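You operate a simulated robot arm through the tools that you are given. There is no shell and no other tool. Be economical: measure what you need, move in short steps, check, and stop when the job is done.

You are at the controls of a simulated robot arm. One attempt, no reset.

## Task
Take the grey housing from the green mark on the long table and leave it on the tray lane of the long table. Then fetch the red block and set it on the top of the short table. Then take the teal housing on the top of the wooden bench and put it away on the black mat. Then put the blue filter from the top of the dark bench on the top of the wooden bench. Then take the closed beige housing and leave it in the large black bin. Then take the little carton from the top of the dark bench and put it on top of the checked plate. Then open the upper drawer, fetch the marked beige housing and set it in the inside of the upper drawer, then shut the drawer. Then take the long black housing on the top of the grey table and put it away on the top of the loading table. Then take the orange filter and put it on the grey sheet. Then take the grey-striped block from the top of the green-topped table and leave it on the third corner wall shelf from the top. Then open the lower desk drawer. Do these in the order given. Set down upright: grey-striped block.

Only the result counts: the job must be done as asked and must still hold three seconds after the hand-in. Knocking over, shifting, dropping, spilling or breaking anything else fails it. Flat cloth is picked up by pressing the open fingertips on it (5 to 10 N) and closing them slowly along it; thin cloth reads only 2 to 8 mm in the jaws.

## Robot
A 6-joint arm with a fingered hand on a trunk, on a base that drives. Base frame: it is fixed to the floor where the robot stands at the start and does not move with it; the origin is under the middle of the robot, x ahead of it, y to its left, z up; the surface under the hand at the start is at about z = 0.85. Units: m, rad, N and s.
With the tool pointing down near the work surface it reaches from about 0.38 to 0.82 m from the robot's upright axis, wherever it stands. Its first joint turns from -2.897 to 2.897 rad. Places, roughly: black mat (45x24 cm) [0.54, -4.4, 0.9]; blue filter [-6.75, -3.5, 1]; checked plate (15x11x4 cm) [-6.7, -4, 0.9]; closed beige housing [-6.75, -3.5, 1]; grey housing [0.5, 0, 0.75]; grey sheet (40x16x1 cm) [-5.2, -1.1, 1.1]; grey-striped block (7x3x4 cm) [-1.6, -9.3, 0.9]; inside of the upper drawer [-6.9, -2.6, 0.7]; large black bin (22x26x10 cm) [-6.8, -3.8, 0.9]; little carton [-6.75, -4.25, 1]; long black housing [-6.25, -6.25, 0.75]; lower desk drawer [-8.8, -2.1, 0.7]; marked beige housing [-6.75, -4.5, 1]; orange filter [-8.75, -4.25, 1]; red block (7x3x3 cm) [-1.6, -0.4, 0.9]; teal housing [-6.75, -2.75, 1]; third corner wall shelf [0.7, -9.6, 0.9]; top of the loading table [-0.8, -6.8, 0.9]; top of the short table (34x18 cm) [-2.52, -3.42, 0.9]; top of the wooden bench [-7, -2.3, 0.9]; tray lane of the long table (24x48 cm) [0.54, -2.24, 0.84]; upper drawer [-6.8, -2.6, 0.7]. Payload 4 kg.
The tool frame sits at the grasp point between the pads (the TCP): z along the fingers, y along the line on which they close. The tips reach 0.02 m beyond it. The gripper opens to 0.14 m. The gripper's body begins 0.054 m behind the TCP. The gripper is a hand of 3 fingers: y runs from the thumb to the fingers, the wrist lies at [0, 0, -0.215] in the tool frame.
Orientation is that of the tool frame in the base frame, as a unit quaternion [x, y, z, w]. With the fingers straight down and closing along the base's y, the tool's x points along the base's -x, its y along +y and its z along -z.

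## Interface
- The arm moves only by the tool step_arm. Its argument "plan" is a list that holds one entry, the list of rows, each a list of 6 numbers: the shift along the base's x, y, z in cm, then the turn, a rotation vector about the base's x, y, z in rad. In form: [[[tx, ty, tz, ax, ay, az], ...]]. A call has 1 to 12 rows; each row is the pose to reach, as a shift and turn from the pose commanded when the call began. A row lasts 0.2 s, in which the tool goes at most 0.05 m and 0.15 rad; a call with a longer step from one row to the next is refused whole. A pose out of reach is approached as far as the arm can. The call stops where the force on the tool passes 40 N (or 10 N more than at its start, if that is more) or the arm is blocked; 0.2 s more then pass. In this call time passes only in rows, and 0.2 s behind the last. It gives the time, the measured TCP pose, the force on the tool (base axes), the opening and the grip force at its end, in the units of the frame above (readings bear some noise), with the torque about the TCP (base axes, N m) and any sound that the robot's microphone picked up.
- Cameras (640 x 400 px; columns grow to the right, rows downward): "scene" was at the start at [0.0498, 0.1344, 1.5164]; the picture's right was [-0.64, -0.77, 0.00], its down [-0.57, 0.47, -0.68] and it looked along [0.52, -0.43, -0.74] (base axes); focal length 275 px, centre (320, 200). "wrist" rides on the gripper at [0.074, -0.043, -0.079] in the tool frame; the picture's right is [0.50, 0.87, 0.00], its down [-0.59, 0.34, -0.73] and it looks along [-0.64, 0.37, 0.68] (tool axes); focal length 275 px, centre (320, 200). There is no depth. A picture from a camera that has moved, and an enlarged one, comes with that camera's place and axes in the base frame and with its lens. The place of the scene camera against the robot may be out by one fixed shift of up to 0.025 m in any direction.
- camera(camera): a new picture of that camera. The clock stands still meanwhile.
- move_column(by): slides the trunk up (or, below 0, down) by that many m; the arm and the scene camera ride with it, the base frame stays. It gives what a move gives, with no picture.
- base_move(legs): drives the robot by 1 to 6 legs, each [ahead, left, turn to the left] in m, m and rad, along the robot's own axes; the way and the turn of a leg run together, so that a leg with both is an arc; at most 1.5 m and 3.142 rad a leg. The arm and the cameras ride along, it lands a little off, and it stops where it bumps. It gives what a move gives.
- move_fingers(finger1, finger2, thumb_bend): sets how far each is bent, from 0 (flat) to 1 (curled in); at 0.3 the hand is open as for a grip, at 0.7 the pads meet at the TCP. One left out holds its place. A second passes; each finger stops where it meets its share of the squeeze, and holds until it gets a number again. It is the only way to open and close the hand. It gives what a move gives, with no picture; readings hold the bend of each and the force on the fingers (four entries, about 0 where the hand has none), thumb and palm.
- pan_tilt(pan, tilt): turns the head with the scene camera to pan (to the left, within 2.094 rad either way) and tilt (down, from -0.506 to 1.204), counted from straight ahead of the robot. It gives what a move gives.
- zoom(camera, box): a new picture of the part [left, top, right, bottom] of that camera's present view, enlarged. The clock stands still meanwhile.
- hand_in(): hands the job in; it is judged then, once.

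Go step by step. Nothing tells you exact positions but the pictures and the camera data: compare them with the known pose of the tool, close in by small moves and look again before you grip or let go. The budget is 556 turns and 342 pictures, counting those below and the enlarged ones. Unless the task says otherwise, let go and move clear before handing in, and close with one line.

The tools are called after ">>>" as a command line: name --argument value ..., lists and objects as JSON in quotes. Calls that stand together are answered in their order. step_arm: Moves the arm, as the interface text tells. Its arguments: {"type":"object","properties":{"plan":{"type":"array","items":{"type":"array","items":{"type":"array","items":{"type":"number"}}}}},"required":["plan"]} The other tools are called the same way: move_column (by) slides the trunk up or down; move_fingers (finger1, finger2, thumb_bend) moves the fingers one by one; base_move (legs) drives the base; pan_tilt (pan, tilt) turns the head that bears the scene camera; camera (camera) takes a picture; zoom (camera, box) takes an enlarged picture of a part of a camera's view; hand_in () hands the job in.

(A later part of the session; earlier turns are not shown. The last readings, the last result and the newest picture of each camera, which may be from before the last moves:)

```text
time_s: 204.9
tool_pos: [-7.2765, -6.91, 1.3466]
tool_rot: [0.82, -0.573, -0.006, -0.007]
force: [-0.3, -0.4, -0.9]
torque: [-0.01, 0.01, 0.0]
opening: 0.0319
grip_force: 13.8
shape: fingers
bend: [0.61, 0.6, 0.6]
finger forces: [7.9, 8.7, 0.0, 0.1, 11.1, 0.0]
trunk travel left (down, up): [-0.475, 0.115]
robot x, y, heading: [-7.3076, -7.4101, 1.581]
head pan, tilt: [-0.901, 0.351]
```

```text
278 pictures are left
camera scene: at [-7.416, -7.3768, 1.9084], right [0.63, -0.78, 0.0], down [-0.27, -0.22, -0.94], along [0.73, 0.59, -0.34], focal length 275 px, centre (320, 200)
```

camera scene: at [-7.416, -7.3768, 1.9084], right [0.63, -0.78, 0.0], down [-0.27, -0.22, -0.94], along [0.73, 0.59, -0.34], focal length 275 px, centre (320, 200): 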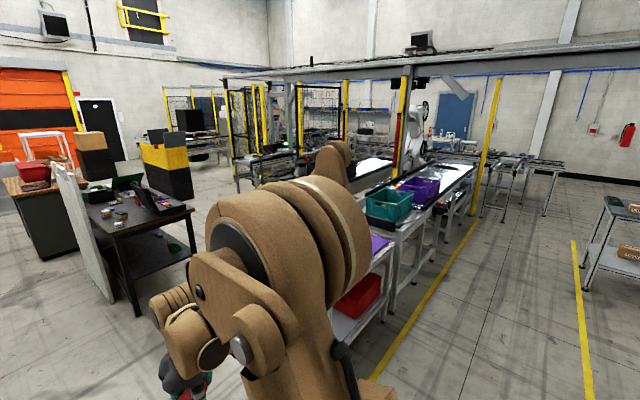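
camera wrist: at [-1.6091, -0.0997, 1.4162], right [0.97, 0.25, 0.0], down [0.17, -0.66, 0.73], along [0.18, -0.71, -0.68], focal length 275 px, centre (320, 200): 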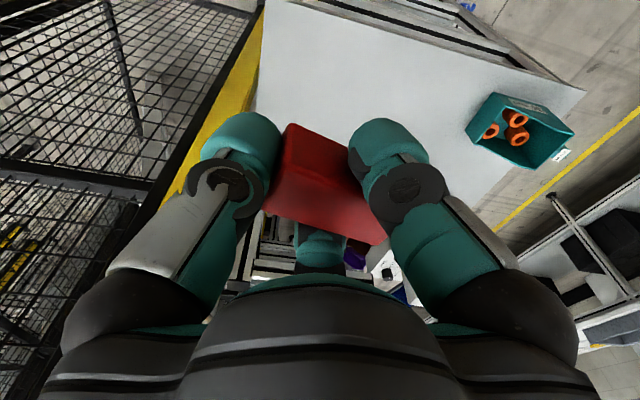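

The dark bench's near end is at y ≈ -4.7, x -6.9…-6.24. I'll go north to y ≈ -5.6 and check the gap between it and the grey table.

>>> base_move --legs '[[1.4, 0.1, 0], [0.5, 0.0, 0]]'

>>> pan_tilt --pan -1.3 --tilt 0.5

>>> camera --camera "scene"

>>> pan_tilt --pan -0.4 --tilt 0.4

>>> camera --camera "scene"

```text
time_s: 214.4
tool_pos: [-7.4034, -5.0201, 1.3459]
tool_rot: [0.819, -0.574, -0.005, -0.006]
force: [0.0, 0.1, -0.9]
torque: [-0.02, -0.03, 0.0]
opening: 0.032
grip_force: 13.8
shape: fingers
bend: [0.61, 0.6, 0.6]
finger forces: [7.9, 8.8, 0.1, 0.1, 11.0, 0.1]
trunk travel left (down, up): [-0.475, 0.115]
robot x, y, heading: [-7.4367, -5.5231, 1.579]
head pan, tilt: [-0.901, 0.351]
```

```text
time_s: 215.3
tool_pos: [-7.4041, -5.0201, 1.3466]
tool_rot: [0.82, -0.573, -0.005, -0.007]
force: [0.0, 0.2, -0.5]
torque: [0.01, -0.02, 0.01]
opening: 0.0319
grip_force: 13.5
shape: fingers
bend: [0.61, 0.6, 0.6]
finger forces: [7.9, 8.7, 0.0, 0.1, 11.1, 0.0]
trunk travel left (down, up): [-0.475, 0.115]
robot x, y, heading: [-7.4346, -5.5156, 1.582]
head pan, tilt: [-1.3, 0.499]
```

```text
277 pictures are left
camera scene: at [-7.528, -5.5203, 1.8948], right [0.28, -0.96, 0.0], down [-0.46, -0.13, -0.88], along [0.84, 0.25, -0.48], focal length 275 px, centre (320, 200)
```

scene: 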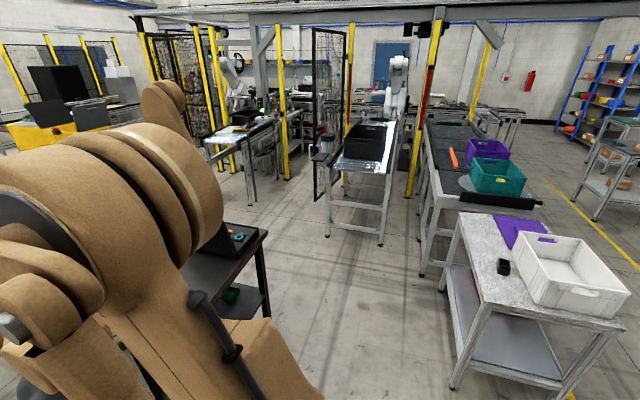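

```text
time_s: 216.5
tool_pos: [-7.4031, -5.0201, 1.3458]
tool_rot: [0.819, -0.573, -0.005, -0.007]
force: [-1.2, 0.0, -0.8]
torque: [-0.02, -0.02, 0.04]
opening: 0.032
grip_force: 13.7
shape: fingers
bend: [0.61, 0.6, 0.6]
finger forces: [7.9, 8.7, 0.1, 0.0, 11.1, 0.1]
trunk travel left (down, up): [-0.475, 0.115]
robot x, y, heading: [-7.4382, -5.5176, 1.584]
head pan, tilt: [-0.4, 0.4]
```

```text
276 pictures are left
camera scene: at [-7.5802, -5.4598, 1.9039], right [0.93, -0.38, 0.0], down [-0.15, -0.36, -0.92], along [0.35, 0.85, -0.39], focal length 275 px, centre (320, 200)
```

scene: 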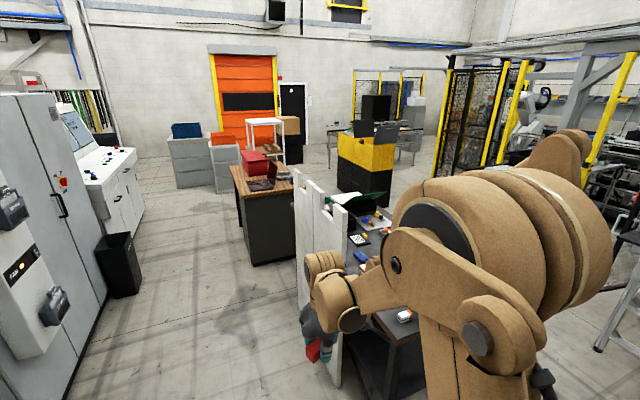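

The gap between the dark bench and grey table is clear. I'll turn to face +x and drive east to about x = -5.1, then look at the gate area.

>>> base_move --legs '[[0, 0, -1.58], [1.4, 0.1, 0], [0.9, 0.3, 0]]'

>>> pan_tilt --pan 0.6 --tilt 0.4

>>> camera --camera "scene"

>>> zoom --camera "scene" --box '[220, 80, 480, 250]'

```text
time_s: 230.9
tool_pos: [-4.7912, -5.274, 1.344]
tool_rot: [-0.145, 0.989, -0.001, 0.008]
force: [0.3, -0.3, 0.0]
torque: [-0.04, 0.01, -0.02]
opening: 0.0315
grip_force: 13.5
shape: fingers
bend: [0.61, 0.6, 0.6]
finger forces: [7.6, 8.7, 0.0, 0.0, 11.0, 0.0]
trunk travel left (down, up): [-0.475, 0.115]
robot x, y, heading: [-5.2914, -5.2101, -0.05]
head pan, tilt: [-0.4, 0.4]
stopped in leg 3: the robot was blocked; the commanded pose is now the measured one
```

```text
time_s: 232.2
tool_pos: [-4.7905, -5.2742, 1.3459]
tool_rot: [-0.143, 0.99, -0.001, 0.01]
force: [-0.3, -0.1, -0.2]
torque: [0.01, 0.03, -0.02]
opening: 0.0315
grip_force: 14.1
shape: fingers
bend: [0.61, 0.6, 0.6]
finger forces: [7.7, 8.6, 0.1, 0.0, 11.1, 0.1]
trunk travel left (down, up): [-0.475, 0.115]
robot x, y, heading: [-5.2872, -5.2118, -0.049]
head pan, tilt: [0.6, 0.4]
```

```text
275 pictures are left
camera scene: at [-5.2092, -4.9785, 1.9039], right [0.52, -0.85, 0.0], down [-0.33, -0.2, -0.92], along [0.79, 0.48, -0.39], focal length 275 px, centre (320, 200)
```

scene: 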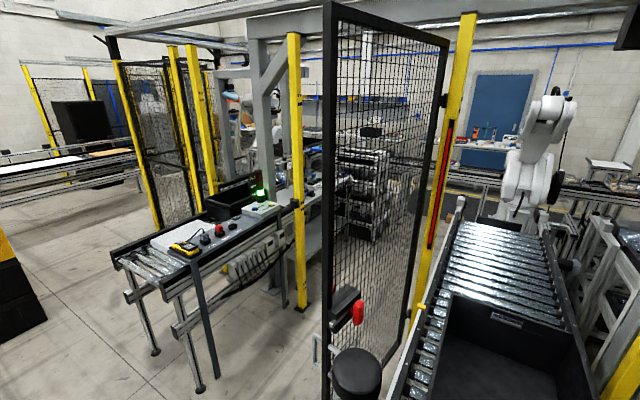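

```text
2.35 times, centred on (350, 165) of scene
camera zoom: at [-5.2092, -4.9785, 1.9039], right [0.52, -0.85, 0.0], down [-0.33, -0.2, -0.92], along [0.79, 0.48, -0.39], focal length 647 px, centre (249, 282)
```

zoom: 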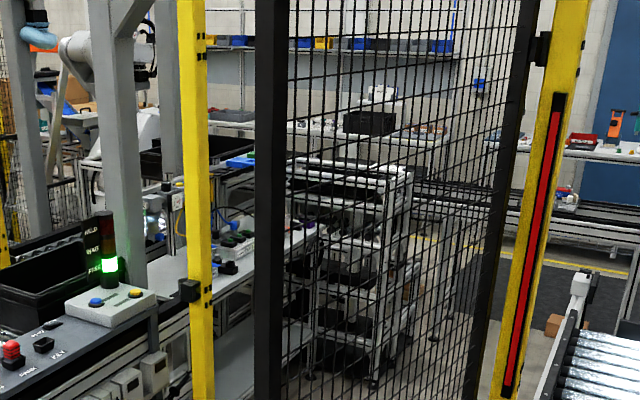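

I was blocked by something low in front, so I'll back off a little and look down ahead.

>>> base_move --legs '[[-0.15, 0, 0]]'

>>> pan_tilt --pan 0.35 --tilt 0.85

>>> camera --camera "scene"

```text
time_s: 233.6
tool_pos: [-4.9435, -5.2688, 1.3466]
tool_rot: [-0.142, 0.99, -0.003, 0.009]
force: [-0.7, -0.4, 0.0]
torque: [-0.02, -0.05, 0.03]
opening: 0.0316
grip_force: 13.5
shape: fingers
bend: [0.61, 0.6, 0.6]
finger forces: [7.7, 8.6, 0.0, 0.1, 11.0, 0.0]
trunk travel left (down, up): [-0.475, 0.115]
robot x, y, heading: [-5.4407, -5.2068, -0.05]
head pan, tilt: [0.6, 0.4]
```

```text
time_s: 234.4
tool_pos: [-4.942, -5.2676, 1.3443]
tool_rot: [-0.142, 0.99, -0.001, 0.009]
force: [0.7, 0.3, -0.2]
torque: [-0.01, 0.01, 0.0]
opening: 0.0317
grip_force: 13.2
shape: fingers
bend: [0.61, 0.6, 0.6]
finger forces: [7.7, 8.7, 0.0, 0.0, 11.0, 0.0]
trunk travel left (down, up): [-0.475, 0.115]
robot x, y, heading: [-5.4394, -5.203, -0.054]
head pan, tilt: [0.351, 0.85]
```

```text
273 pictures are left
camera scene: at [-5.3639, -4.9958, 1.8648], right [0.29, -0.96, 0.0], down [-0.72, -0.22, -0.66], along [0.63, 0.19, -0.75], focal length 275 px, centre (320, 200)
```

scene: 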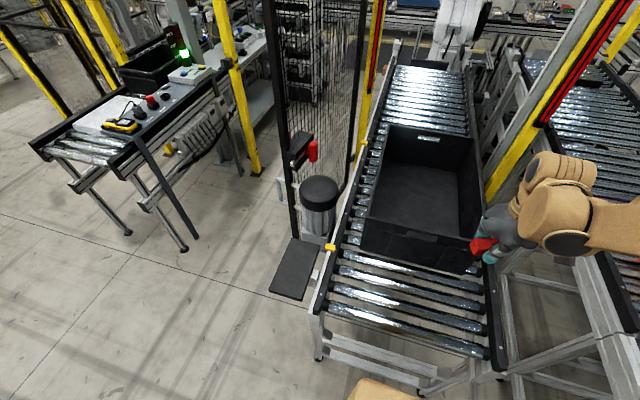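

The conveyor end stopped me, and nothing moved. The gate opening is about 0.7–0.9 m wide beside the open door. Before trying it, I'll find the short table precisely and check my own footprint.

>>> zoom --camera "scene" --box '[180, 0, 340, 100]'

>>> pan_tilt --pan 1.0 --tilt 1.2

>>> camera --camera "scene"

>>> pan_tilt --pan 2.0 --tilt 1.2

>>> camera --camera "scene"

```text
4.00 times, centred on (260, 50) of scene
camera zoom: at [-5.3639, -4.9958, 1.8648], right [0.29, -0.96, 0.0], down [-0.72, -0.22, -0.66], along [0.63, 0.19, -0.75], focal length 1099 px, centre (560, 800)
```

zoom: 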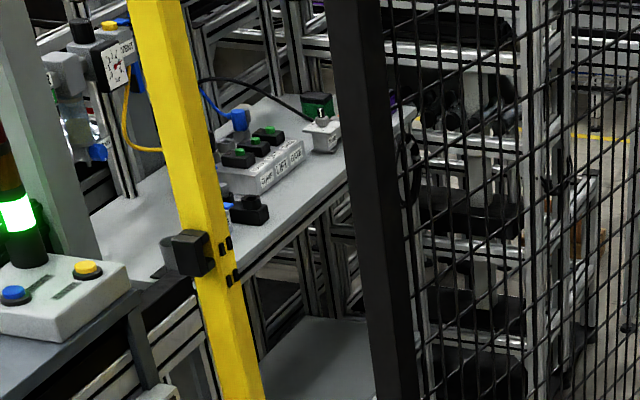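

```text
time_s: 235.5
tool_pos: [-4.9425, -5.2685, 1.3449]
tool_rot: [-0.142, 0.99, -0.002, 0.009]
force: [-0.3, 0.1, 0.2]
torque: [-0.03, -0.01, -0.01]
opening: 0.0317
grip_force: 13.9
shape: fingers
bend: [0.61, 0.6, 0.6]
finger forces: [7.7, 8.7, 0.1, 0.0, 11.1, 0.1]
trunk travel left (down, up): [-0.475, 0.115]
robot x, y, heading: [-5.4368, -5.2051, -0.049]
head pan, tilt: [1.0, 1.201]
```

```text
271 pictures are left
camera scene: at [-5.4064, -4.9733, 1.8411], right [0.81, -0.59, 0.0], down [-0.55, -0.75, -0.36], along [0.21, 0.29, -0.93], focal length 275 px, centre (320, 200)
```

scene: 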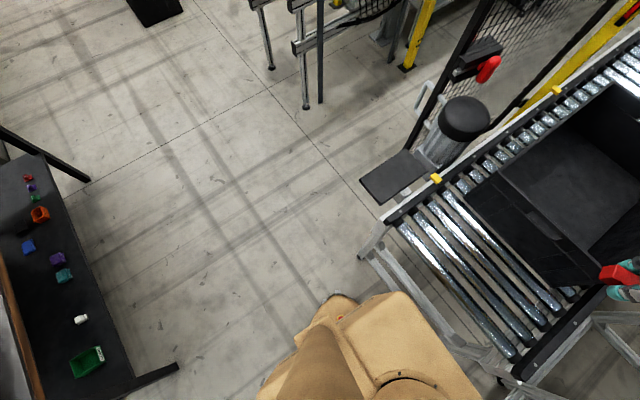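

```text
time_s: 236.8
tool_pos: [-4.9415, -5.2683, 1.3461]
tool_rot: [-0.142, 0.99, -0.002, 0.009]
force: [0.2, 0.1, -0.8]
torque: [-0.03, -0.02, -0.03]
opening: 0.0317
grip_force: 13.8
shape: fingers
bend: [0.61, 0.6, 0.6]
finger forces: [7.7, 8.6, 0.0, 0.1, 10.9, 0.1]
trunk travel left (down, up): [-0.475, 0.115]
robot x, y, heading: [-5.441, -5.2038, -0.054]
head pan, tilt: [2.0, 1.201]
```

```text
270 pictures are left
camera scene: at [-5.4596, -4.9666, 1.841], right [0.93, 0.37, 0.0], down [0.34, -0.87, -0.36], along [-0.13, 0.34, -0.93], focal length 275 px, centre (320, 200)
```

scene: 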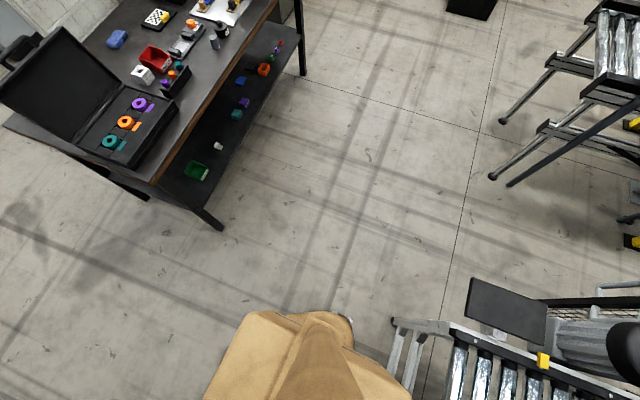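

The short table is inside the gate, with a switch box and a small gizmo on it; its front edge is at y ≈ -3.73. My base is narrower than feared (about ±0.25–0.3 m), so the gate is passable. I'll line up in front of it at about y = -4.12.

>>> base_move --legs '[[-0.1, 1.07, 0], [0.3, 0, -0.12]]'

>>> pan_tilt --pan 0.1 --tilt 0.65

>>> camera --camera "scene"

```text
time_s: 243.9
tool_pos: [-4.693, -4.2943, 1.345]
tool_rot: [-0.089, 0.996, -0.002, 0.008]
force: [1.0, -0.2, 0.1]
torque: [0.02, 0.01, 0.04]
opening: 0.0316
grip_force: 13.6
shape: fingers
bend: [0.61, 0.6, 0.6]
finger forces: [7.7, 8.7, 0.0, 0.1, 11.0, 0.0]
trunk travel left (down, up): [-0.475, 0.115]
robot x, y, heading: [-5.1803, -4.1782, -0.165]
head pan, tilt: [2.0, 1.201]
```

```text
time_s: 245.7
tool_pos: [-4.6931, -4.2946, 1.346]
tool_rot: [-0.088, 0.996, -0.002, 0.009]
force: [0.3, 0.0, 0.0]
torque: [-0.02, -0.01, -0.04]
opening: 0.0316
grip_force: 13.2
shape: fingers
bend: [0.61, 0.6, 0.6]
finger forces: [7.7, 8.7, 0.1, 0.0, 10.9, 0.0]
trunk travel left (down, up): [-0.475, 0.115]
robot x, y, heading: [-5.1812, -4.1773, -0.162]
head pan, tilt: [0.099, 0.649]
```

```text
269 pictures are left
camera scene: at [-5.0734, -3.9975, 1.8813], right [-0.06, -1.0, 0.0], down [-0.6, 0.04, -0.8], along [0.79, -0.05, -0.6], focal length 275 px, centre (320, 200)
```

scene: 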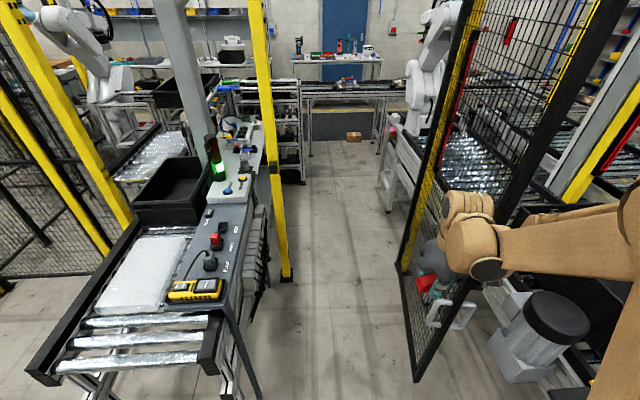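

Now I see the gate well: post at [-3.65, -3.81], door nearly perpendicular at y ≈ -4.6…-4.8. That leaves about 0.8 m of clear width, so I'll drive in along y ≈ -4.2.

>>> base_move --legs '[[0.3, 0, 0.12], [0.8, 0, 0]]'

>>> camera --camera "scene"

```text
time_s: 251.7
tool_pos: [-3.5843, -4.2904, 1.346]
tool_rot: [-0.152, 0.988, -0.002, 0.009]
force: [-0.6, 0.5, -1.0]
torque: [-0.01, 0.0, 0.02]
opening: 0.0313
grip_force: 13.3
shape: fingers
bend: [0.61, 0.6, 0.6]
finger forces: [7.7, 8.6, 0.1, 0.0, 10.9, 0.0]
trunk travel left (down, up): [-0.475, 0.115]
robot x, y, heading: [-4.0791, -4.2374, -0.031]
head pan, tilt: [0.099, 0.649]
```

```text
268 pictures are left
camera scene: at [-3.9986, -4.046, 1.8813], right [0.07, -1.0, 0.0], down [-0.6, -0.04, -0.8], along [0.79, 0.05, -0.6], focal length 275 px, centre (320, 200)
```

scene: 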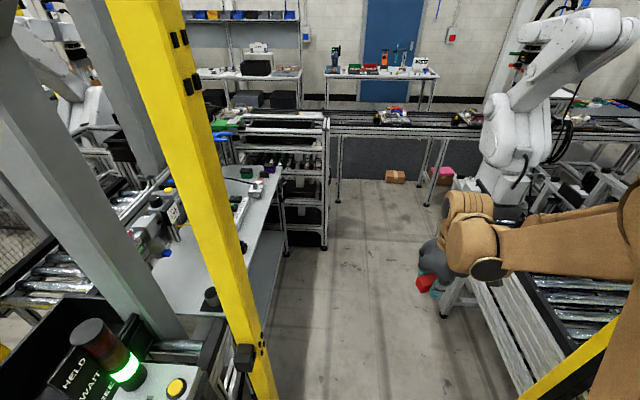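

Clear on both sides. I'll continue in to about [-2.9, -4.12].

>>> base_move --legs '[[0.9, 0.02, 0], [0.28, 0.12, 0]]'

>>> pan_tilt --pan 0.9 --tilt 0.9

>>> camera --camera "scene"

```text
time_s: 258.1
tool_pos: [-2.402, -4.1975, 1.3449]
tool_rot: [-0.149, 0.989, -0.001, 0.008]
force: [0.3, 0.9, -0.9]
torque: [0.0, -0.01, 0.0]
opening: 0.0315
grip_force: 13.8
shape: fingers
bend: [0.61, 0.6, 0.6]
finger forces: [7.6, 8.7, 0.0, 0.0, 10.9, 0.0]
trunk travel left (down, up): [-0.475, 0.115]
robot x, y, heading: [-2.8972, -4.1412, -0.046]
head pan, tilt: [0.099, 0.649]
```

```text
time_s: 259.2
tool_pos: [-2.4031, -4.1974, 1.3451]
tool_rot: [-0.149, 0.989, -0.001, 0.009]
force: [-1.3, -0.4, -0.8]
torque: [0.01, -0.01, -0.01]
opening: 0.0316
grip_force: 13.6
shape: fingers
bend: [0.61, 0.6, 0.6]
finger forces: [7.7, 8.7, 0.0, 0.1, 10.9, 0.0]
trunk travel left (down, up): [-0.475, 0.115]
robot x, y, heading: [-2.8994, -4.1423, -0.035]
head pan, tilt: [0.901, 0.901]
```

```text
267 pictures are left
camera scene: at [-2.8527, -3.898, 1.8609], right [0.76, -0.65, 0.0], down [-0.51, -0.59, -0.62], along [0.41, 0.47, -0.78], focal length 275 px, centre (320, 200)
```

scene: 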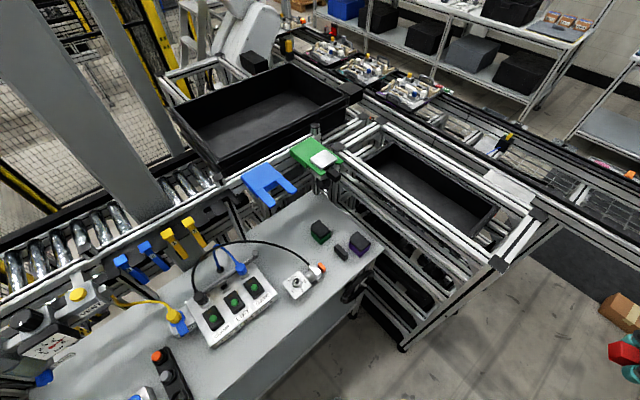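

The table's free part is near [-2.60, -3.41], between the switch box and the small green bin. I'll zoom to check it.

>>> zoom --camera "scene" --box '[180, 150, 420, 320]'

```text
2.35 times, centred on (300, 235) of scene
camera zoom: at [-2.8527, -3.898, 1.8609], right [0.76, -0.65, 0.0], down [-0.51, -0.59, -0.62], along [0.41, 0.47, -0.78], focal length 647 px, centre (367, 118)
```

zoom: 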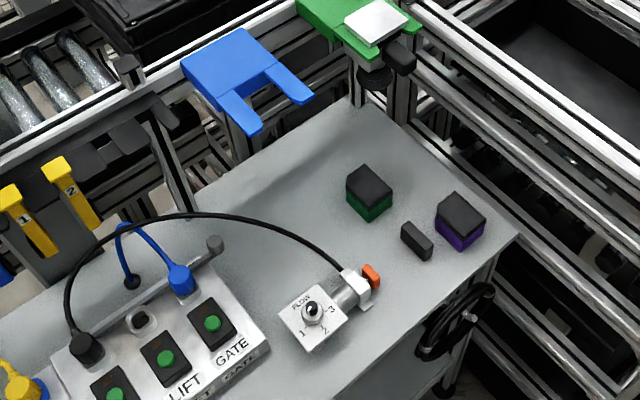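

Small blocks, a valve and a cable crowd the table, and a blue fork overhangs the rear. I'll swing the hand over at height to inspect the free spot from the wrist camera.

>>> step_arm --plan '[[[-1.5, 4.5, 0, 0, 0, 0], [-3, 9, 0, 0, 0, 0], [-4.5, 13.5, 0, 0, 0, 0], [-6, 18, 0, 0, 0, 0], [-7.5, 22.5, 0, 0, 0, 0], [-9, 27, 0, 0, 0, 0], [-10.5, 31.5, 0, 0, 0, 0], [-12, 36, 0, 0, 0, 0], [-13.5, 40.5, 0, 0, 0, 0], [-15, 45, 0, 0, 0, 0], [-16.5, 49.5, 0, 0, 0, 0], [-18, 54, 0, 0, 0, 0]]]'

>>> camera --camera "wrist"

>>> camera --camera "scene"

```text
time_s: 261.8
tool_pos: [-2.5822, -3.6551, 1.342]
tool_rot: [-0.149, 0.989, -0.003, 0.009]
force: [1.3, 0.1, -0.5]
torque: [0.01, -0.01, 0.01]
opening: 0.0311
grip_force: 13.1
shape: fingers
bend: [0.62, 0.6, 0.6]
finger forces: [7.4, 8.4, 0.0, 0.0, 10.7, 0.1]
trunk travel left (down, up): [-0.475, 0.115]
robot x, y, heading: [-2.9, -4.1411, -0.04]
head pan, tilt: [0.901, 0.901]
```

```text
265 pictures are left
camera wrist: at [-2.6423, -3.7183, 1.4184], right [-0.73, 0.68, -0.02], down [0.45, 0.5, 0.74], along [0.51, 0.54, -0.67], focal length 275 px, centre (320, 200)
```

wrist: 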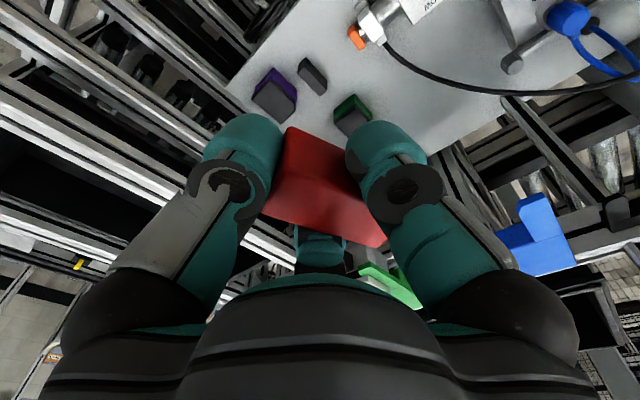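

```text
264 pictures are left
camera scene: at [-2.8535, -3.8948, 1.8604], right [0.76, -0.65, 0.0], down [-0.51, -0.59, -0.62], along [0.41, 0.47, -0.78], focal length 275 px, centre (320, 200)
```

scene: 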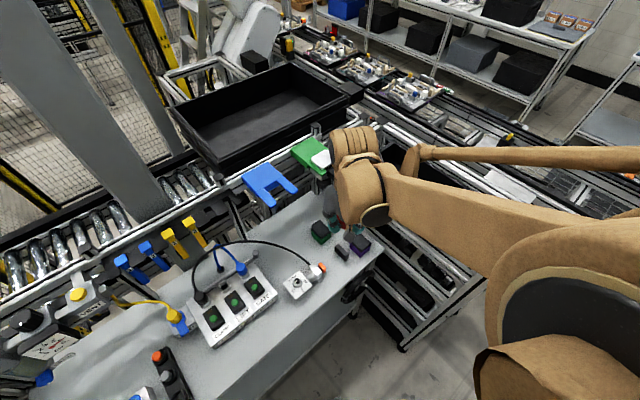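

The blue fork and green bracket may overhang the table fairly high up. I'll raise the trunk for a second viewpoint to triangulate them.

>>> move_column --by 0.11

>>> zoom --camera "scene" --box '[180, 130, 420, 300]'

>>> camera --camera "wrist"

```text
time_s: 263.2
tool_pos: [-2.5811, -3.6577, 1.4517]
tool_rot: [-0.149, 0.989, -0.001, 0.01]
force: [-1.0, -0.5, -0.5]
torque: [-0.01, 0.04, 0.03]
opening: 0.031
grip_force: 13.6
shape: fingers
bend: [0.62, 0.6, 0.6]
finger forces: [7.5, 8.6, 0.1, 0.0, 10.7, 0.0]
trunk travel left (down, up): [-0.585, 0.005]
robot x, y, heading: [-2.8984, -4.1412, -0.043]
head pan, tilt: [0.901, 0.901]
```

```text
2.35 times, centred on (300, 215) of scene
camera zoom: at [-2.853, -3.8972, 1.9706], right [0.76, -0.65, 0.0], down [-0.51, -0.59, -0.62], along [0.41, 0.47, -0.78], focal length 647 px, centre (367, 165)
```

zoom: 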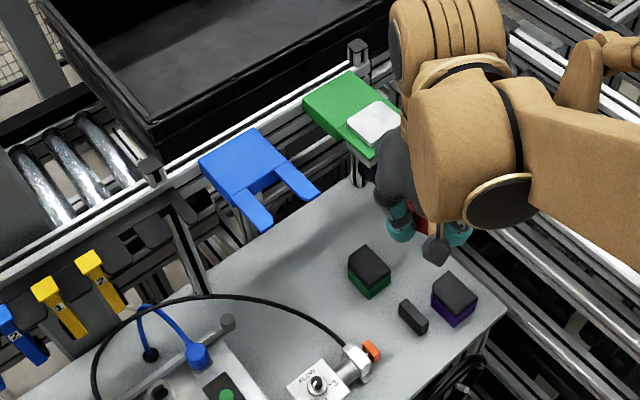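

```text
262 pictures are left
camera wrist: at [-2.6416, -3.7208, 1.5288], right [-0.73, 0.68, -0.01], down [0.45, 0.5, 0.74], along [0.51, 0.54, -0.67], focal length 275 px, centre (320, 200)
```

wrist: 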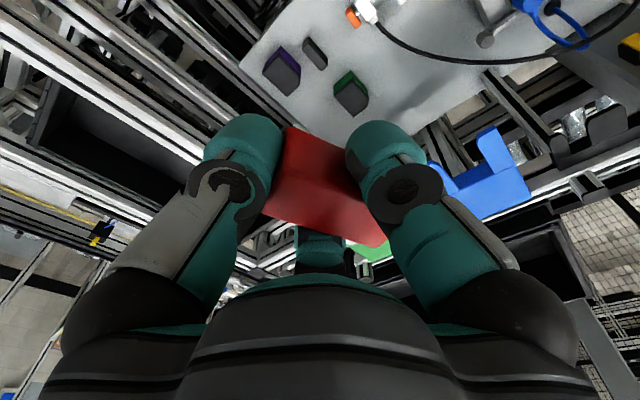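

The fork and bracket overhang at z ≈ 1.17 down to y ≈ -3.41, and the cable blocks the west side. So I'll use the right end of the region, about [-2.395, -3.465], tilting the hand slightly. I'll move the base a little closer first.

>>> base_move --legs '[[0.15, 0.04, 0]]'

>>> zoom --camera "scene" --box '[130, 130, 370, 300]'

>>> camera --camera "wrist"

```text
time_s: 264.6
tool_pos: [-2.4344, -3.6246, 1.4535]
tool_rot: [-0.15, 0.989, -0.002, 0.009]
force: [0.5, -0.3, -0.8]
torque: [-0.01, 0.01, 0.02]
opening: 0.0312
grip_force: 13.3
shape: fingers
bend: [0.62, 0.6, 0.6]
finger forces: [7.5, 8.6, 0.0, 0.1, 10.7, 0.0]
trunk travel left (down, up): [-0.585, 0.005]
robot x, y, heading: [-2.748, -4.1087, -0.043]
head pan, tilt: [0.901, 0.901]
```

```text
2.35 times, centred on (250, 215) of scene
camera zoom: at [-2.7052, -3.864, 1.9708], right [0.76, -0.65, 0.0], down [-0.51, -0.59, -0.62], along [0.4, 0.47, -0.78], focal length 647 px, centre (485, 165)
```

zoom: 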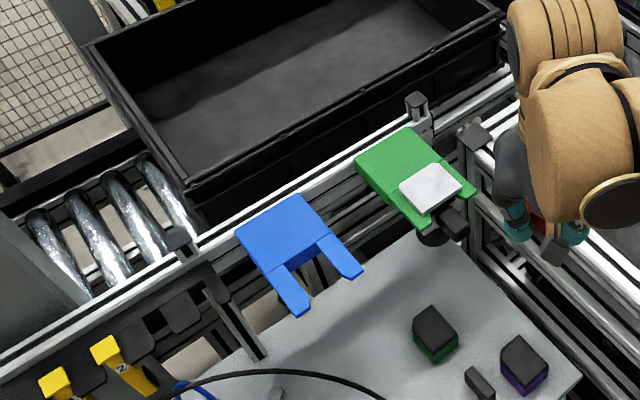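

```text
260 pictures are left
camera wrist: at [-2.4941, -3.687, 1.5291], right [-0.73, 0.68, -0.01], down [0.45, 0.5, 0.74], along [0.51, 0.54, -0.67], focal length 275 px, centre (320, 200)
```

wrist: 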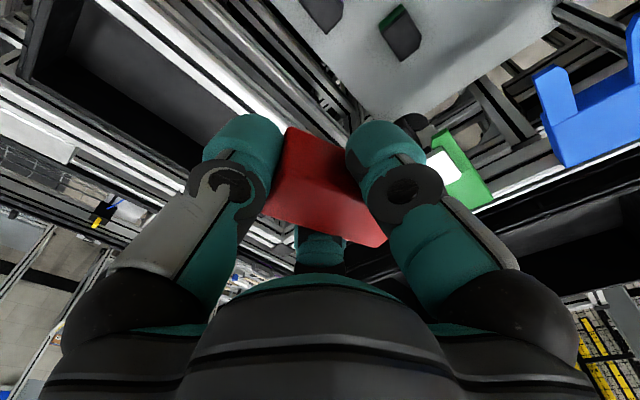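

Better triangulation puts the overhangs at z ≈ 1.29, reaching down to y ≈ -3.475. I'll tilt the hand 0.28 rad (wrist leaning to me), descend at y ≈ -3.61, then slide north low down.

>>> step_arm --plan '[[[1, 0.5, -4.5, 0.1, 0, 0], [2, 1, -9, 0.2, 0, 0], [3, 1, -13.5, 0.28, 0, 0], [3.9, 1, -18, 0.28, 0, 0], [3.9, 1, -22.5, 0.28, 0, 0], [3.9, 1, -27, 0.28, 0, 0], [3.9, 1, -31.5, 0.28, 0, 0], [3.9, 1, -36, 0.28, 0, 0], [3.9, 1, -39, 0.28, 0, 0]]]'

>>> camera --camera "wrist"

>>> zoom --camera "scene" --box '[180, 150, 420, 320]'

```text
time_s: 266.6
tool_pos: [-2.3979, -3.6156, 1.0911]
tool_rot: [-0.148, 0.979, 0.136, 0.03]
force: [-0.7, -0.1, -0.3]
torque: [-0.01, -0.01, -0.02]
opening: 0.0306
grip_force: 13.4
shape: fingers
bend: [0.62, 0.61, 0.6]
finger forces: [7.7, 8.6, 0.1, 0.1, 10.3, 0.0]
out of reach, approached as far as the arm can: row 9
trunk travel left (down, up): [-0.585, 0.005]
robot x, y, heading: [-2.75, -4.1044, -0.042]
head pan, tilt: [0.901, 0.901]
```

```text
259 pictures are left
camera wrist: at [-2.4574, -3.6982, 1.1475], right [-0.73, 0.66, 0.17], down [0.45, 0.27, 0.85], along [0.51, 0.7, -0.49], focal length 275 px, centre (320, 200)
```

wrist: 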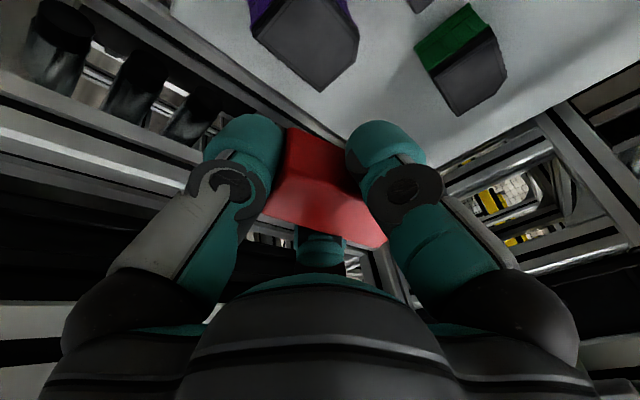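

```text
2.35 times, centred on (300, 235) of scene
camera zoom: at [-2.7053, -3.8645, 1.9709], right [0.76, -0.65, 0.0], down [-0.51, -0.59, -0.62], along [0.4, 0.47, -0.78], focal length 647 px, centre (367, 118)
```

zoom: 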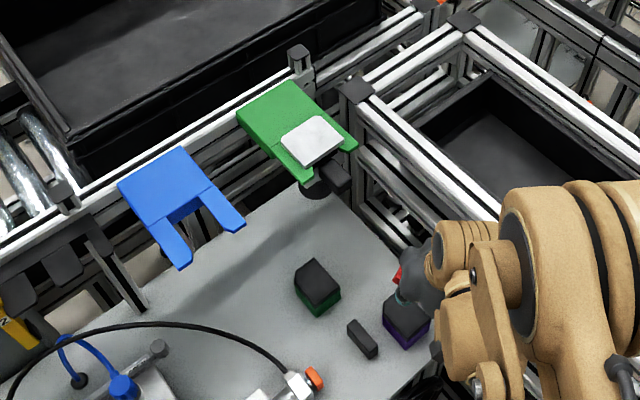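

The arm is at its lower limit at this trunk height. I'll raise the arm 14 cm while squaring the block to y, then lower the trunk 20 cm.

>>> step_arm --plan '[[[0, 0, 4.5, 0, 0, -0.1], [0, 0, 9, 0, 0, -0.2], [0, 0, 13.5, 0, 0, -0.29]]]'

>>> move_column --by -0.2

>>> camera --camera "wrist"

>>> camera --camera "scene"

```text
time_s: 267.4
tool_pos: [-2.398, -3.6164, 1.2249]
tool_rot: [-0.004, 0.99, 0.13, 0.049]
force: [0.3, -0.6, -0.2]
torque: [0.0, 0.0, 0.04]
opening: 0.0307
grip_force: 12.8
shape: fingers
bend: [0.62, 0.61, 0.6]
finger forces: [7.6, 8.4, 0.0, 0.0, 10.3, 0.0]
trunk travel left (down, up): [-0.585, 0.005]
robot x, y, heading: [-2.7517, -4.1048, -0.039]
head pan, tilt: [0.901, 0.901]
```

```text
time_s: 269.6
tool_pos: [-2.3972, -3.6159, 1.0254]
tool_rot: [-0.004, 0.99, 0.13, 0.049]
force: [0.0, 0.0, -0.7]
torque: [0.01, 0.01, -0.02]
opening: 0.0308
grip_force: 12.9
shape: fingers
bend: [0.62, 0.61, 0.6]
finger forces: [7.6, 8.5, 0.0, 0.0, 10.4, 0.1]
trunk travel left (down, up): [-0.385, 0.205]
robot x, y, heading: [-2.7531, -4.105, -0.039]
head pan, tilt: [0.901, 0.901]
```

```text
257 pictures are left
camera wrist: at [-2.4784, -3.6778, 1.0815], right [-0.52, 0.84, 0.17], down [0.51, 0.14, 0.85], along [0.69, 0.53, -0.5], focal length 275 px, centre (320, 200)
```

wrist: 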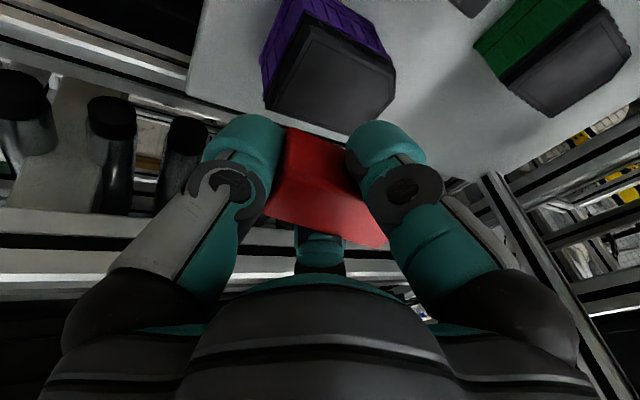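

```text
256 pictures are left
camera scene: at [-2.7048, -3.8639, 1.7709], right [0.76, -0.65, 0.0], down [-0.51, -0.59, -0.62], along [0.4, 0.47, -0.78], focal length 275 px, centre (320, 200)
```

scene: 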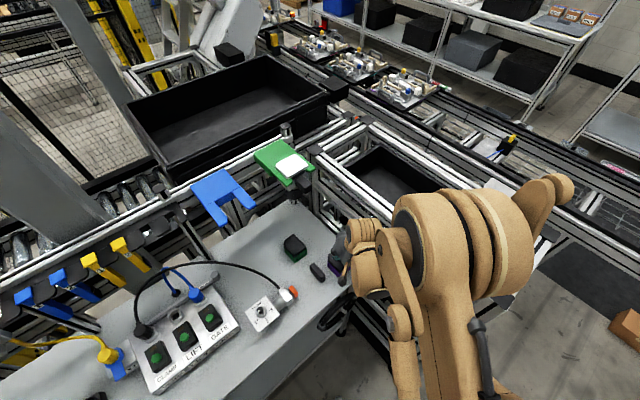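

Positioned low, still south of the spot. I'll slide north to y ≈ -3.47, then look.

>>> step_arm --plan '[[[0, 4, 0, 0, 0, 0], [0, 8, 0, 0, 0, 0], [0, 12, -1, 0, 0, 0], [0, 14.6, -3, 0, 0, 0], [0, 14.6, -5.5, 0, 0, 0]]]'

>>> camera --camera "wrist"

>>> zoom --camera "scene" --box '[220, 120, 460, 320]'

```text
time_s: 270.8
tool_pos: [-2.396, -3.4685, 0.969]
tool_rot: [-0.004, 0.99, 0.131, 0.05]
force: [0.3, 0.3, 0.0]
torque: [-0.03, 0.0, -0.01]
opening: 0.0304
grip_force: 13.1
shape: fingers
bend: [0.62, 0.61, 0.6]
finger forces: [7.6, 8.5, 0.0, 0.0, 10.3, 0.0]
trunk travel left (down, up): [-0.385, 0.205]
robot x, y, heading: [-2.7496, -4.1069, -0.04]
head pan, tilt: [0.901, 0.901]
```

```text
255 pictures are left
camera wrist: at [-2.4775, -3.5301, 1.025], right [-0.52, 0.84, 0.17], down [0.51, 0.14, 0.85], along [0.69, 0.53, -0.5], focal length 275 px, centre (320, 200)
```

wrist: 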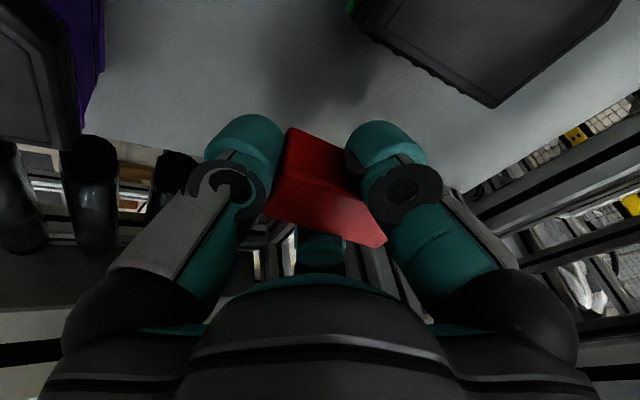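

```text
2.00 times, centred on (340, 220) of scene
camera zoom: at [-2.7046, -3.8636, 1.7707], right [0.76, -0.65, 0.0], down [-0.51, -0.59, -0.62], along [0.4, 0.47, -0.78], focal length 550 px, centre (280, 160)
```

zoom: 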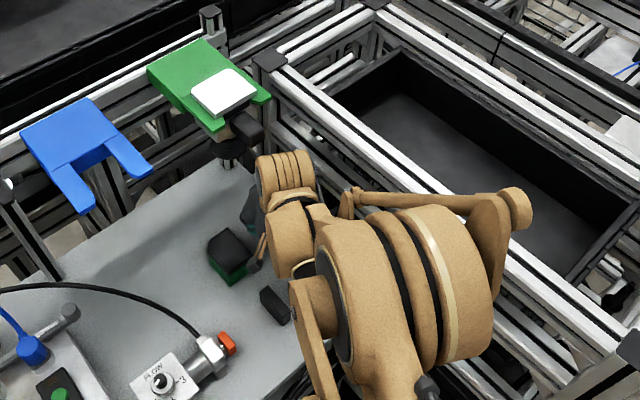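

The block hovers about 3 cm above the table at [-2.396, -3.466]. I'll lower it gently.

>>> step_arm --plan '[[[0, 0, -1, 0, 0, 0], [0, 0, -1.8, 0, 0, 0], [0, 0, -2.3, 0, 0, 0], [0, 0, -2.7, 0, 0, 0]]]'

>>> camera --camera "wrist"

```text
time_s: 271.8
tool_pos: [-2.3977, -3.4699, 0.9445]
tool_rot: [-0.004, 0.99, 0.13, 0.049]
force: [1.3, -0.6, -0.6]
torque: [-0.02, -0.02, 0.02]
opening: 0.0306
grip_force: 12.6
shape: fingers
bend: [0.62, 0.61, 0.6]
finger forces: [7.6, 8.5, 0.0, 0.0, 10.0, 0.1]
trunk travel left (down, up): [-0.385, 0.205]
robot x, y, heading: [-2.7489, -4.1104, -0.04]
head pan, tilt: [0.901, 0.901]
```

```text
253 pictures are left
camera wrist: at [-2.4788, -3.5324, 1.0003], right [-0.52, 0.84, 0.17], down [0.51, 0.14, 0.85], along [0.69, 0.53, -0.49], focal length 275 px, centre (320, 200)
```

wrist: 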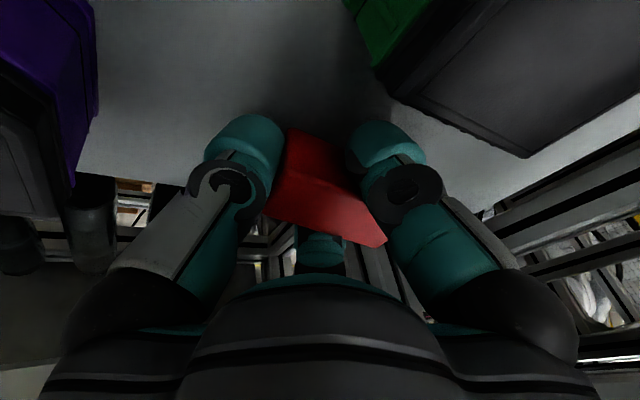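

>>> step_arm --plan '[[[0, 0, -0.3, 0, 0, 0], [0, 0, -0.6, 0, 0, 0]]]'

```text
time_s: 272.4
tool_pos: [-2.3985, -3.4722, 0.9427]
tool_rot: [-0.003, 0.99, 0.131, 0.048]
force: [-1.0, 0.0, -1.1]
torque: [0.02, 0.02, 0.02]
opening: 0.0308
grip_force: 12.9
shape: fingers
bend: [0.62, 0.61, 0.6]
finger forces: [7.6, 8.5, 0.0, 0.0, 10.0, 0.1]
out of reach, approached as far as the arm can: row 1, 2
trunk travel left (down, up): [-0.385, 0.205]
robot x, y, heading: [-2.7529, -4.1063, -0.04]
head pan, tilt: [0.901, 0.901]
```

The arm is at its reach limit again, so I'll lower the trunk in small steps.

>>> move_column --by -0.005

```text
time_s: 272.9
tool_pos: [-2.3993, -3.4722, 0.938]
tool_rot: [-0.003, 0.99, 0.13, 0.048]
force: [0.9, 1.2, -0.6]
torque: [-0.02, 0.0, -0.02]
opening: 0.0307
grip_force: 13.7
shape: fingers
bend: [0.62, 0.61, 0.6]
finger forces: [7.5, 8.6, 0.0, 0.0, 10.1, 0.0]
trunk travel left (down, up): [-0.38, 0.21]
robot x, y, heading: [-2.7521, -4.1066, -0.039]
head pan, tilt: [0.901, 0.901]
```

>>> move_column --by -0.005

```text
time_s: 273.4
tool_pos: [-2.3993, -3.4716, 0.9328]
tool_rot: [-0.005, 0.99, 0.13, 0.05]
force: [1.5, -0.9, 4.3]
torque: [-0.18, -0.01, 0.03]
opening: 0.0274
grip_force: 14.7
shape: fingers
bend: [0.62, 0.61, 0.62]
finger forces: [8.0, 8.7, 0.0, 0.0, 13.4, 0.0]
trunk travel left (down, up): [-0.375, 0.215]
robot x, y, heading: [-2.7473, -4.1057, -0.039]
head pan, tilt: [0.901, 0.901]
```

The south edge is touching (about 4 N). I'll open just a little and look.

>>> move_fingers --finger1 0.53 --finger2 0.53 --thumb_bend 0.52

>>> camera --camera "wrist"

```text
time_s: 274.4
tool_pos: [-2.3984, -3.472, 0.9337]
tool_rot: [-0.004, 0.99, 0.132, 0.05]
force: [1.3, 4.2, 18.9]
torque: [-0.29, 0.0, 0.05]
opening: 0.0431
grip_force: 9.5
shape: fingers
bend: [0.53, 0.53, 0.57]
finger forces: [0.1, 0.0, 0.0, 0.0, 18.7, 0.0]
trunk travel left (down, up): [-0.375, 0.215]
robot x, y, heading: [-2.7449, -4.108, -0.045]
head pan, tilt: [0.901, 0.901]
```

```text
252 pictures are left
camera wrist: at [-2.4803, -3.5343, 0.9901], right [-0.52, 0.84, 0.17], down [0.51, 0.13, 0.85], along [0.69, 0.53, -0.49], focal length 275 px, centre (320, 200)
```

wrist: 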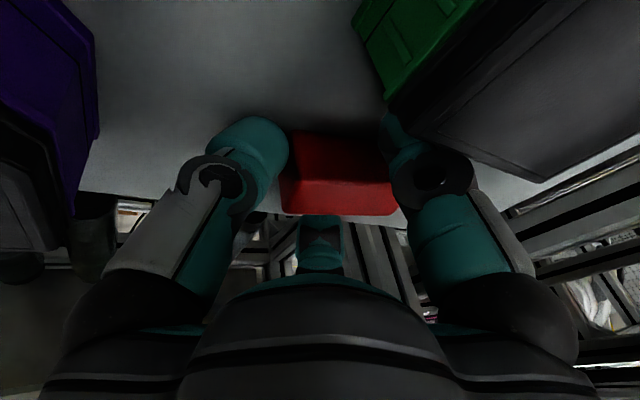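

The block now lies flat. I'll retreat along the tool axis, slowly.

>>> step_arm --plan '[[[0, 0, 0.8, 0, 0, 0], [-0.1, -0.3, 2, 0, 0, 0], [-0.3, -1, 4.5, 0, 0, 0], [-0.5, -2, 8, 0, 0, 0]]]'

>>> camera --camera "wrist"

>>> zoom --camera "scene" --box '[220, 120, 460, 320]'

```text
time_s: 275.4
tool_pos: [-2.4031, -3.4924, 1.0115]
tool_rot: [-0.004, 0.99, 0.131, 0.05]
force: [0.3, -0.3, 0.4]
torque: [0.02, -0.01, -0.01]
opening: 0.0554
grip_force: 0.0
shape: fingers
bend: [0.53, 0.53, 0.52]
finger forces: [0.1, 0.1, 0.0, 0.0, 0.1, 0.1]
trunk travel left (down, up): [-0.375, 0.215]
robot x, y, heading: [-2.7475, -4.1071, -0.04]
head pan, tilt: [0.901, 0.901]
```

```text
251 pictures are left
camera wrist: at [-2.485, -3.5541, 1.0683], right [-0.52, 0.84, 0.17], down [0.51, 0.13, 0.85], along [0.69, 0.53, -0.49], focal length 275 px, centre (320, 200)
```

wrist: 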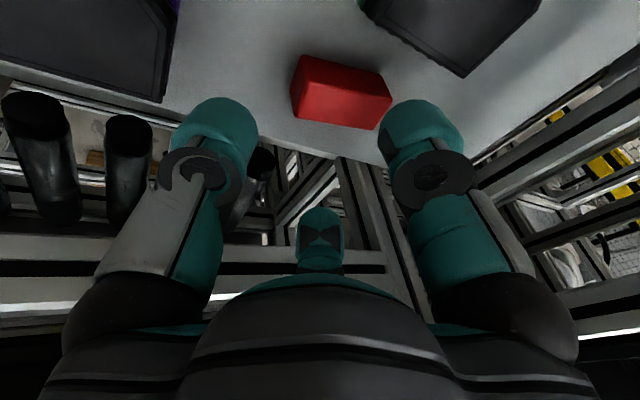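

```text
2.00 times, centred on (340, 220) of scene
camera zoom: at [-2.7054, -3.8652, 1.761], right [0.76, -0.65, 0.0], down [-0.51, -0.59, -0.62], along [0.4, 0.47, -0.78], focal length 550 px, centre (280, 160)
```

zoom: 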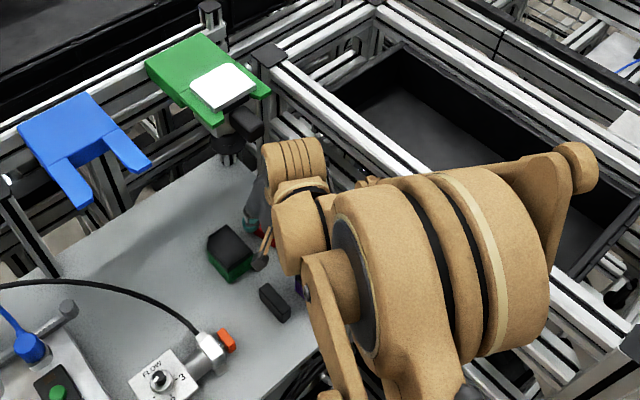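

The red block sits flat on the short table at about [-2.40, -3.45]. I'll pull the hand south, then up, before driving out.

>>> step_arm --plan '[[[-0.5, -4, 1, 0, 0, 0], [-1, -8, 3, 0, 0, 0], [-1.5, -12, 6, 0, 0, 0], [-2, -13, 10.5, -0.1, 0, 0], [-2, -13, 15, -0.2, 0, 0], [-2, -13, 19, -0.27, 0, 0]]]'

>>> move_column --by 0.2

>>> zoom --camera "scene" --box '[180, 130, 420, 320]'

>>> step_arm --plan '[[[1, -4.5, 0, 0, 0, 0], [2, -9, 0, 0, 0, 0], [3, -13.5, 0, 0, 0, 0], [4, -18, 0, 0, 0, 0], [4.5, -22.5, 0, 0, 0, 0], [4.5, -27, 0, 0, 0, 0], [4.5, -31.5, 0, 0, 0, 0], [4.5, -36, 0, 0, 0, 0]]]'

```text
refused: row 3 steps farther than a row can; nothing moved
```

```text
time_s: 276.8
tool_pos: [-2.4003, -3.4957, 1.1246]
tool_rot: [-0.003, 0.991, 0.124, 0.049]
force: [7.2, 0.2, -23.6]
torque: [-0.59, 0.41, -0.07]
opening: 0.0556
grip_force: 14.1
shape: fingers
bend: [0.53, 0.53, 0.52]
finger forces: [0.0, 0.1, 0.1, 0.0, 0.1, 27.8]
trunk travel left (down, up): [-0.494, 0.096]
robot x, y, heading: [-2.7488, -4.1056, -0.038]
head pan, tilt: [0.901, 0.901]
stopped: the force on the tool passed its limit at 202 N (the readings are from after the stop); the commanded pose is now the measured one
```

```text
2.11 times, centred on (300, 225) of scene
camera zoom: at [-2.7024, -3.8636, 1.8799], right [0.76, -0.65, 0.0], down [-0.51, -0.59, -0.62], along [0.4, 0.47, -0.78], focal length 578 px, centre (362, 147)
```

zoom: 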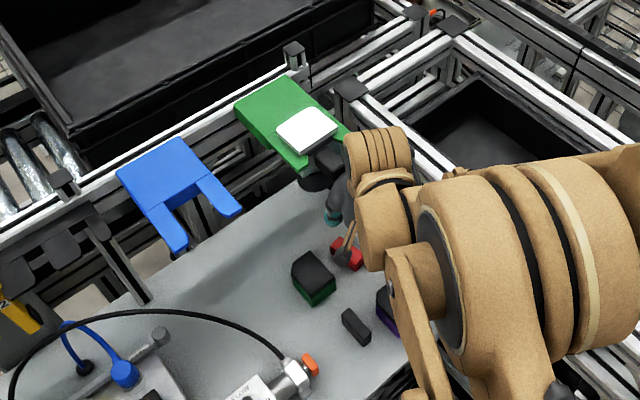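

```text
time_s: 278.6
tool_pos: [-2.2994, -3.81, 1.1737]
tool_rot: [-0.006, 0.991, 0.125, 0.048]
force: [-18.3, 4.9, 7.4]
torque: [0.26, 0.06, -0.29]
opening: 0.0539
grip_force: 12.4
shape: fingers
bend: [0.53, 0.77, 0.53]
finger forces: [0.1, 16.1, 0.0, 0.0, 8.3, 0.0]
out of reach, approached as far as the arm can: row 5, 6, 7, 8
trunk travel left (down, up): [-0.494, 0.096]
robot x, y, heading: [-2.7547, -4.109, -0.041]
head pan, tilt: [0.901, 0.901]
```

I batched moves carelessly: the first plan was refused, so the trunk lift pushed up against the bracket and the hand then drifted to the rack. I'll look before doing anything more.

>>> camera --camera "scene"

>>> camera --camera "wrist"

```text
248 pictures are left
camera scene: at [-2.7093, -3.8654, 1.8799], right [0.76, -0.65, 0.0], down [-0.51, -0.59, -0.62], along [0.41, 0.47, -0.78], focal length 275 px, centre (320, 200)
```

scene: 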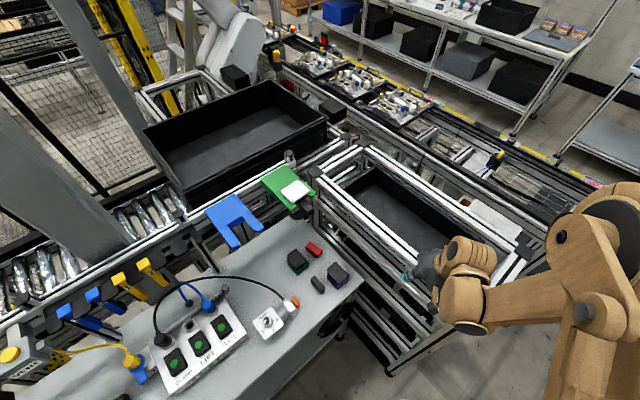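

```text
247 pictures are left
camera wrist: at [-2.3815, -3.8719, 1.2312], right [-0.52, 0.84, 0.17], down [0.51, 0.14, 0.85], along [0.69, 0.52, -0.5], focal length 275 px, centre (320, 200)
```

wrist: 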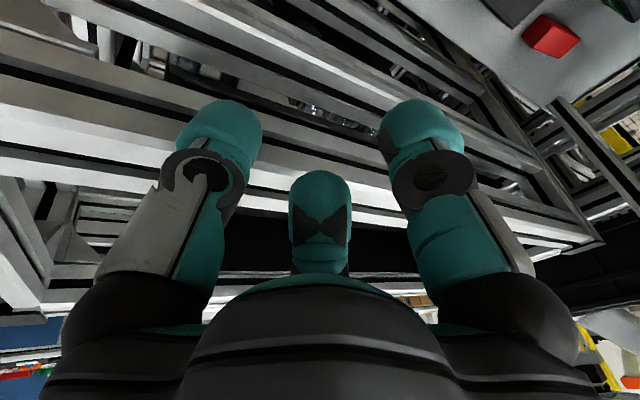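

Everything on the table and the bracket looks in place. I'll move the hand away from the rack (-x), checking as I go.

>>> step_arm --plan '[[[-3, 0, 0, 0, 0, 0], [-6, 0, 0, 0, 0, 0], [-9, 0, 0, 0, 0, 0]]]'

```text
time_s: 279.4
tool_pos: [-2.3571, -3.7869, 1.2157]
tool_rot: [-0.003, 0.991, 0.125, 0.049]
force: [-0.5, -0.3, 0.7]
torque: [0.03, 0.0, 0.01]
opening: 0.0558
grip_force: 0.1
shape: fingers
bend: [0.53, 0.53, 0.52]
finger forces: [0.1, 0.0, 0.0, 0.0, 0.0, 0.1]
out of reach, approached as far as the arm can: row 1, 2, 3
trunk travel left (down, up): [-0.494, 0.096]
robot x, y, heading: [-2.7516, -4.1084, -0.041]
head pan, tilt: [0.901, 0.901]
```

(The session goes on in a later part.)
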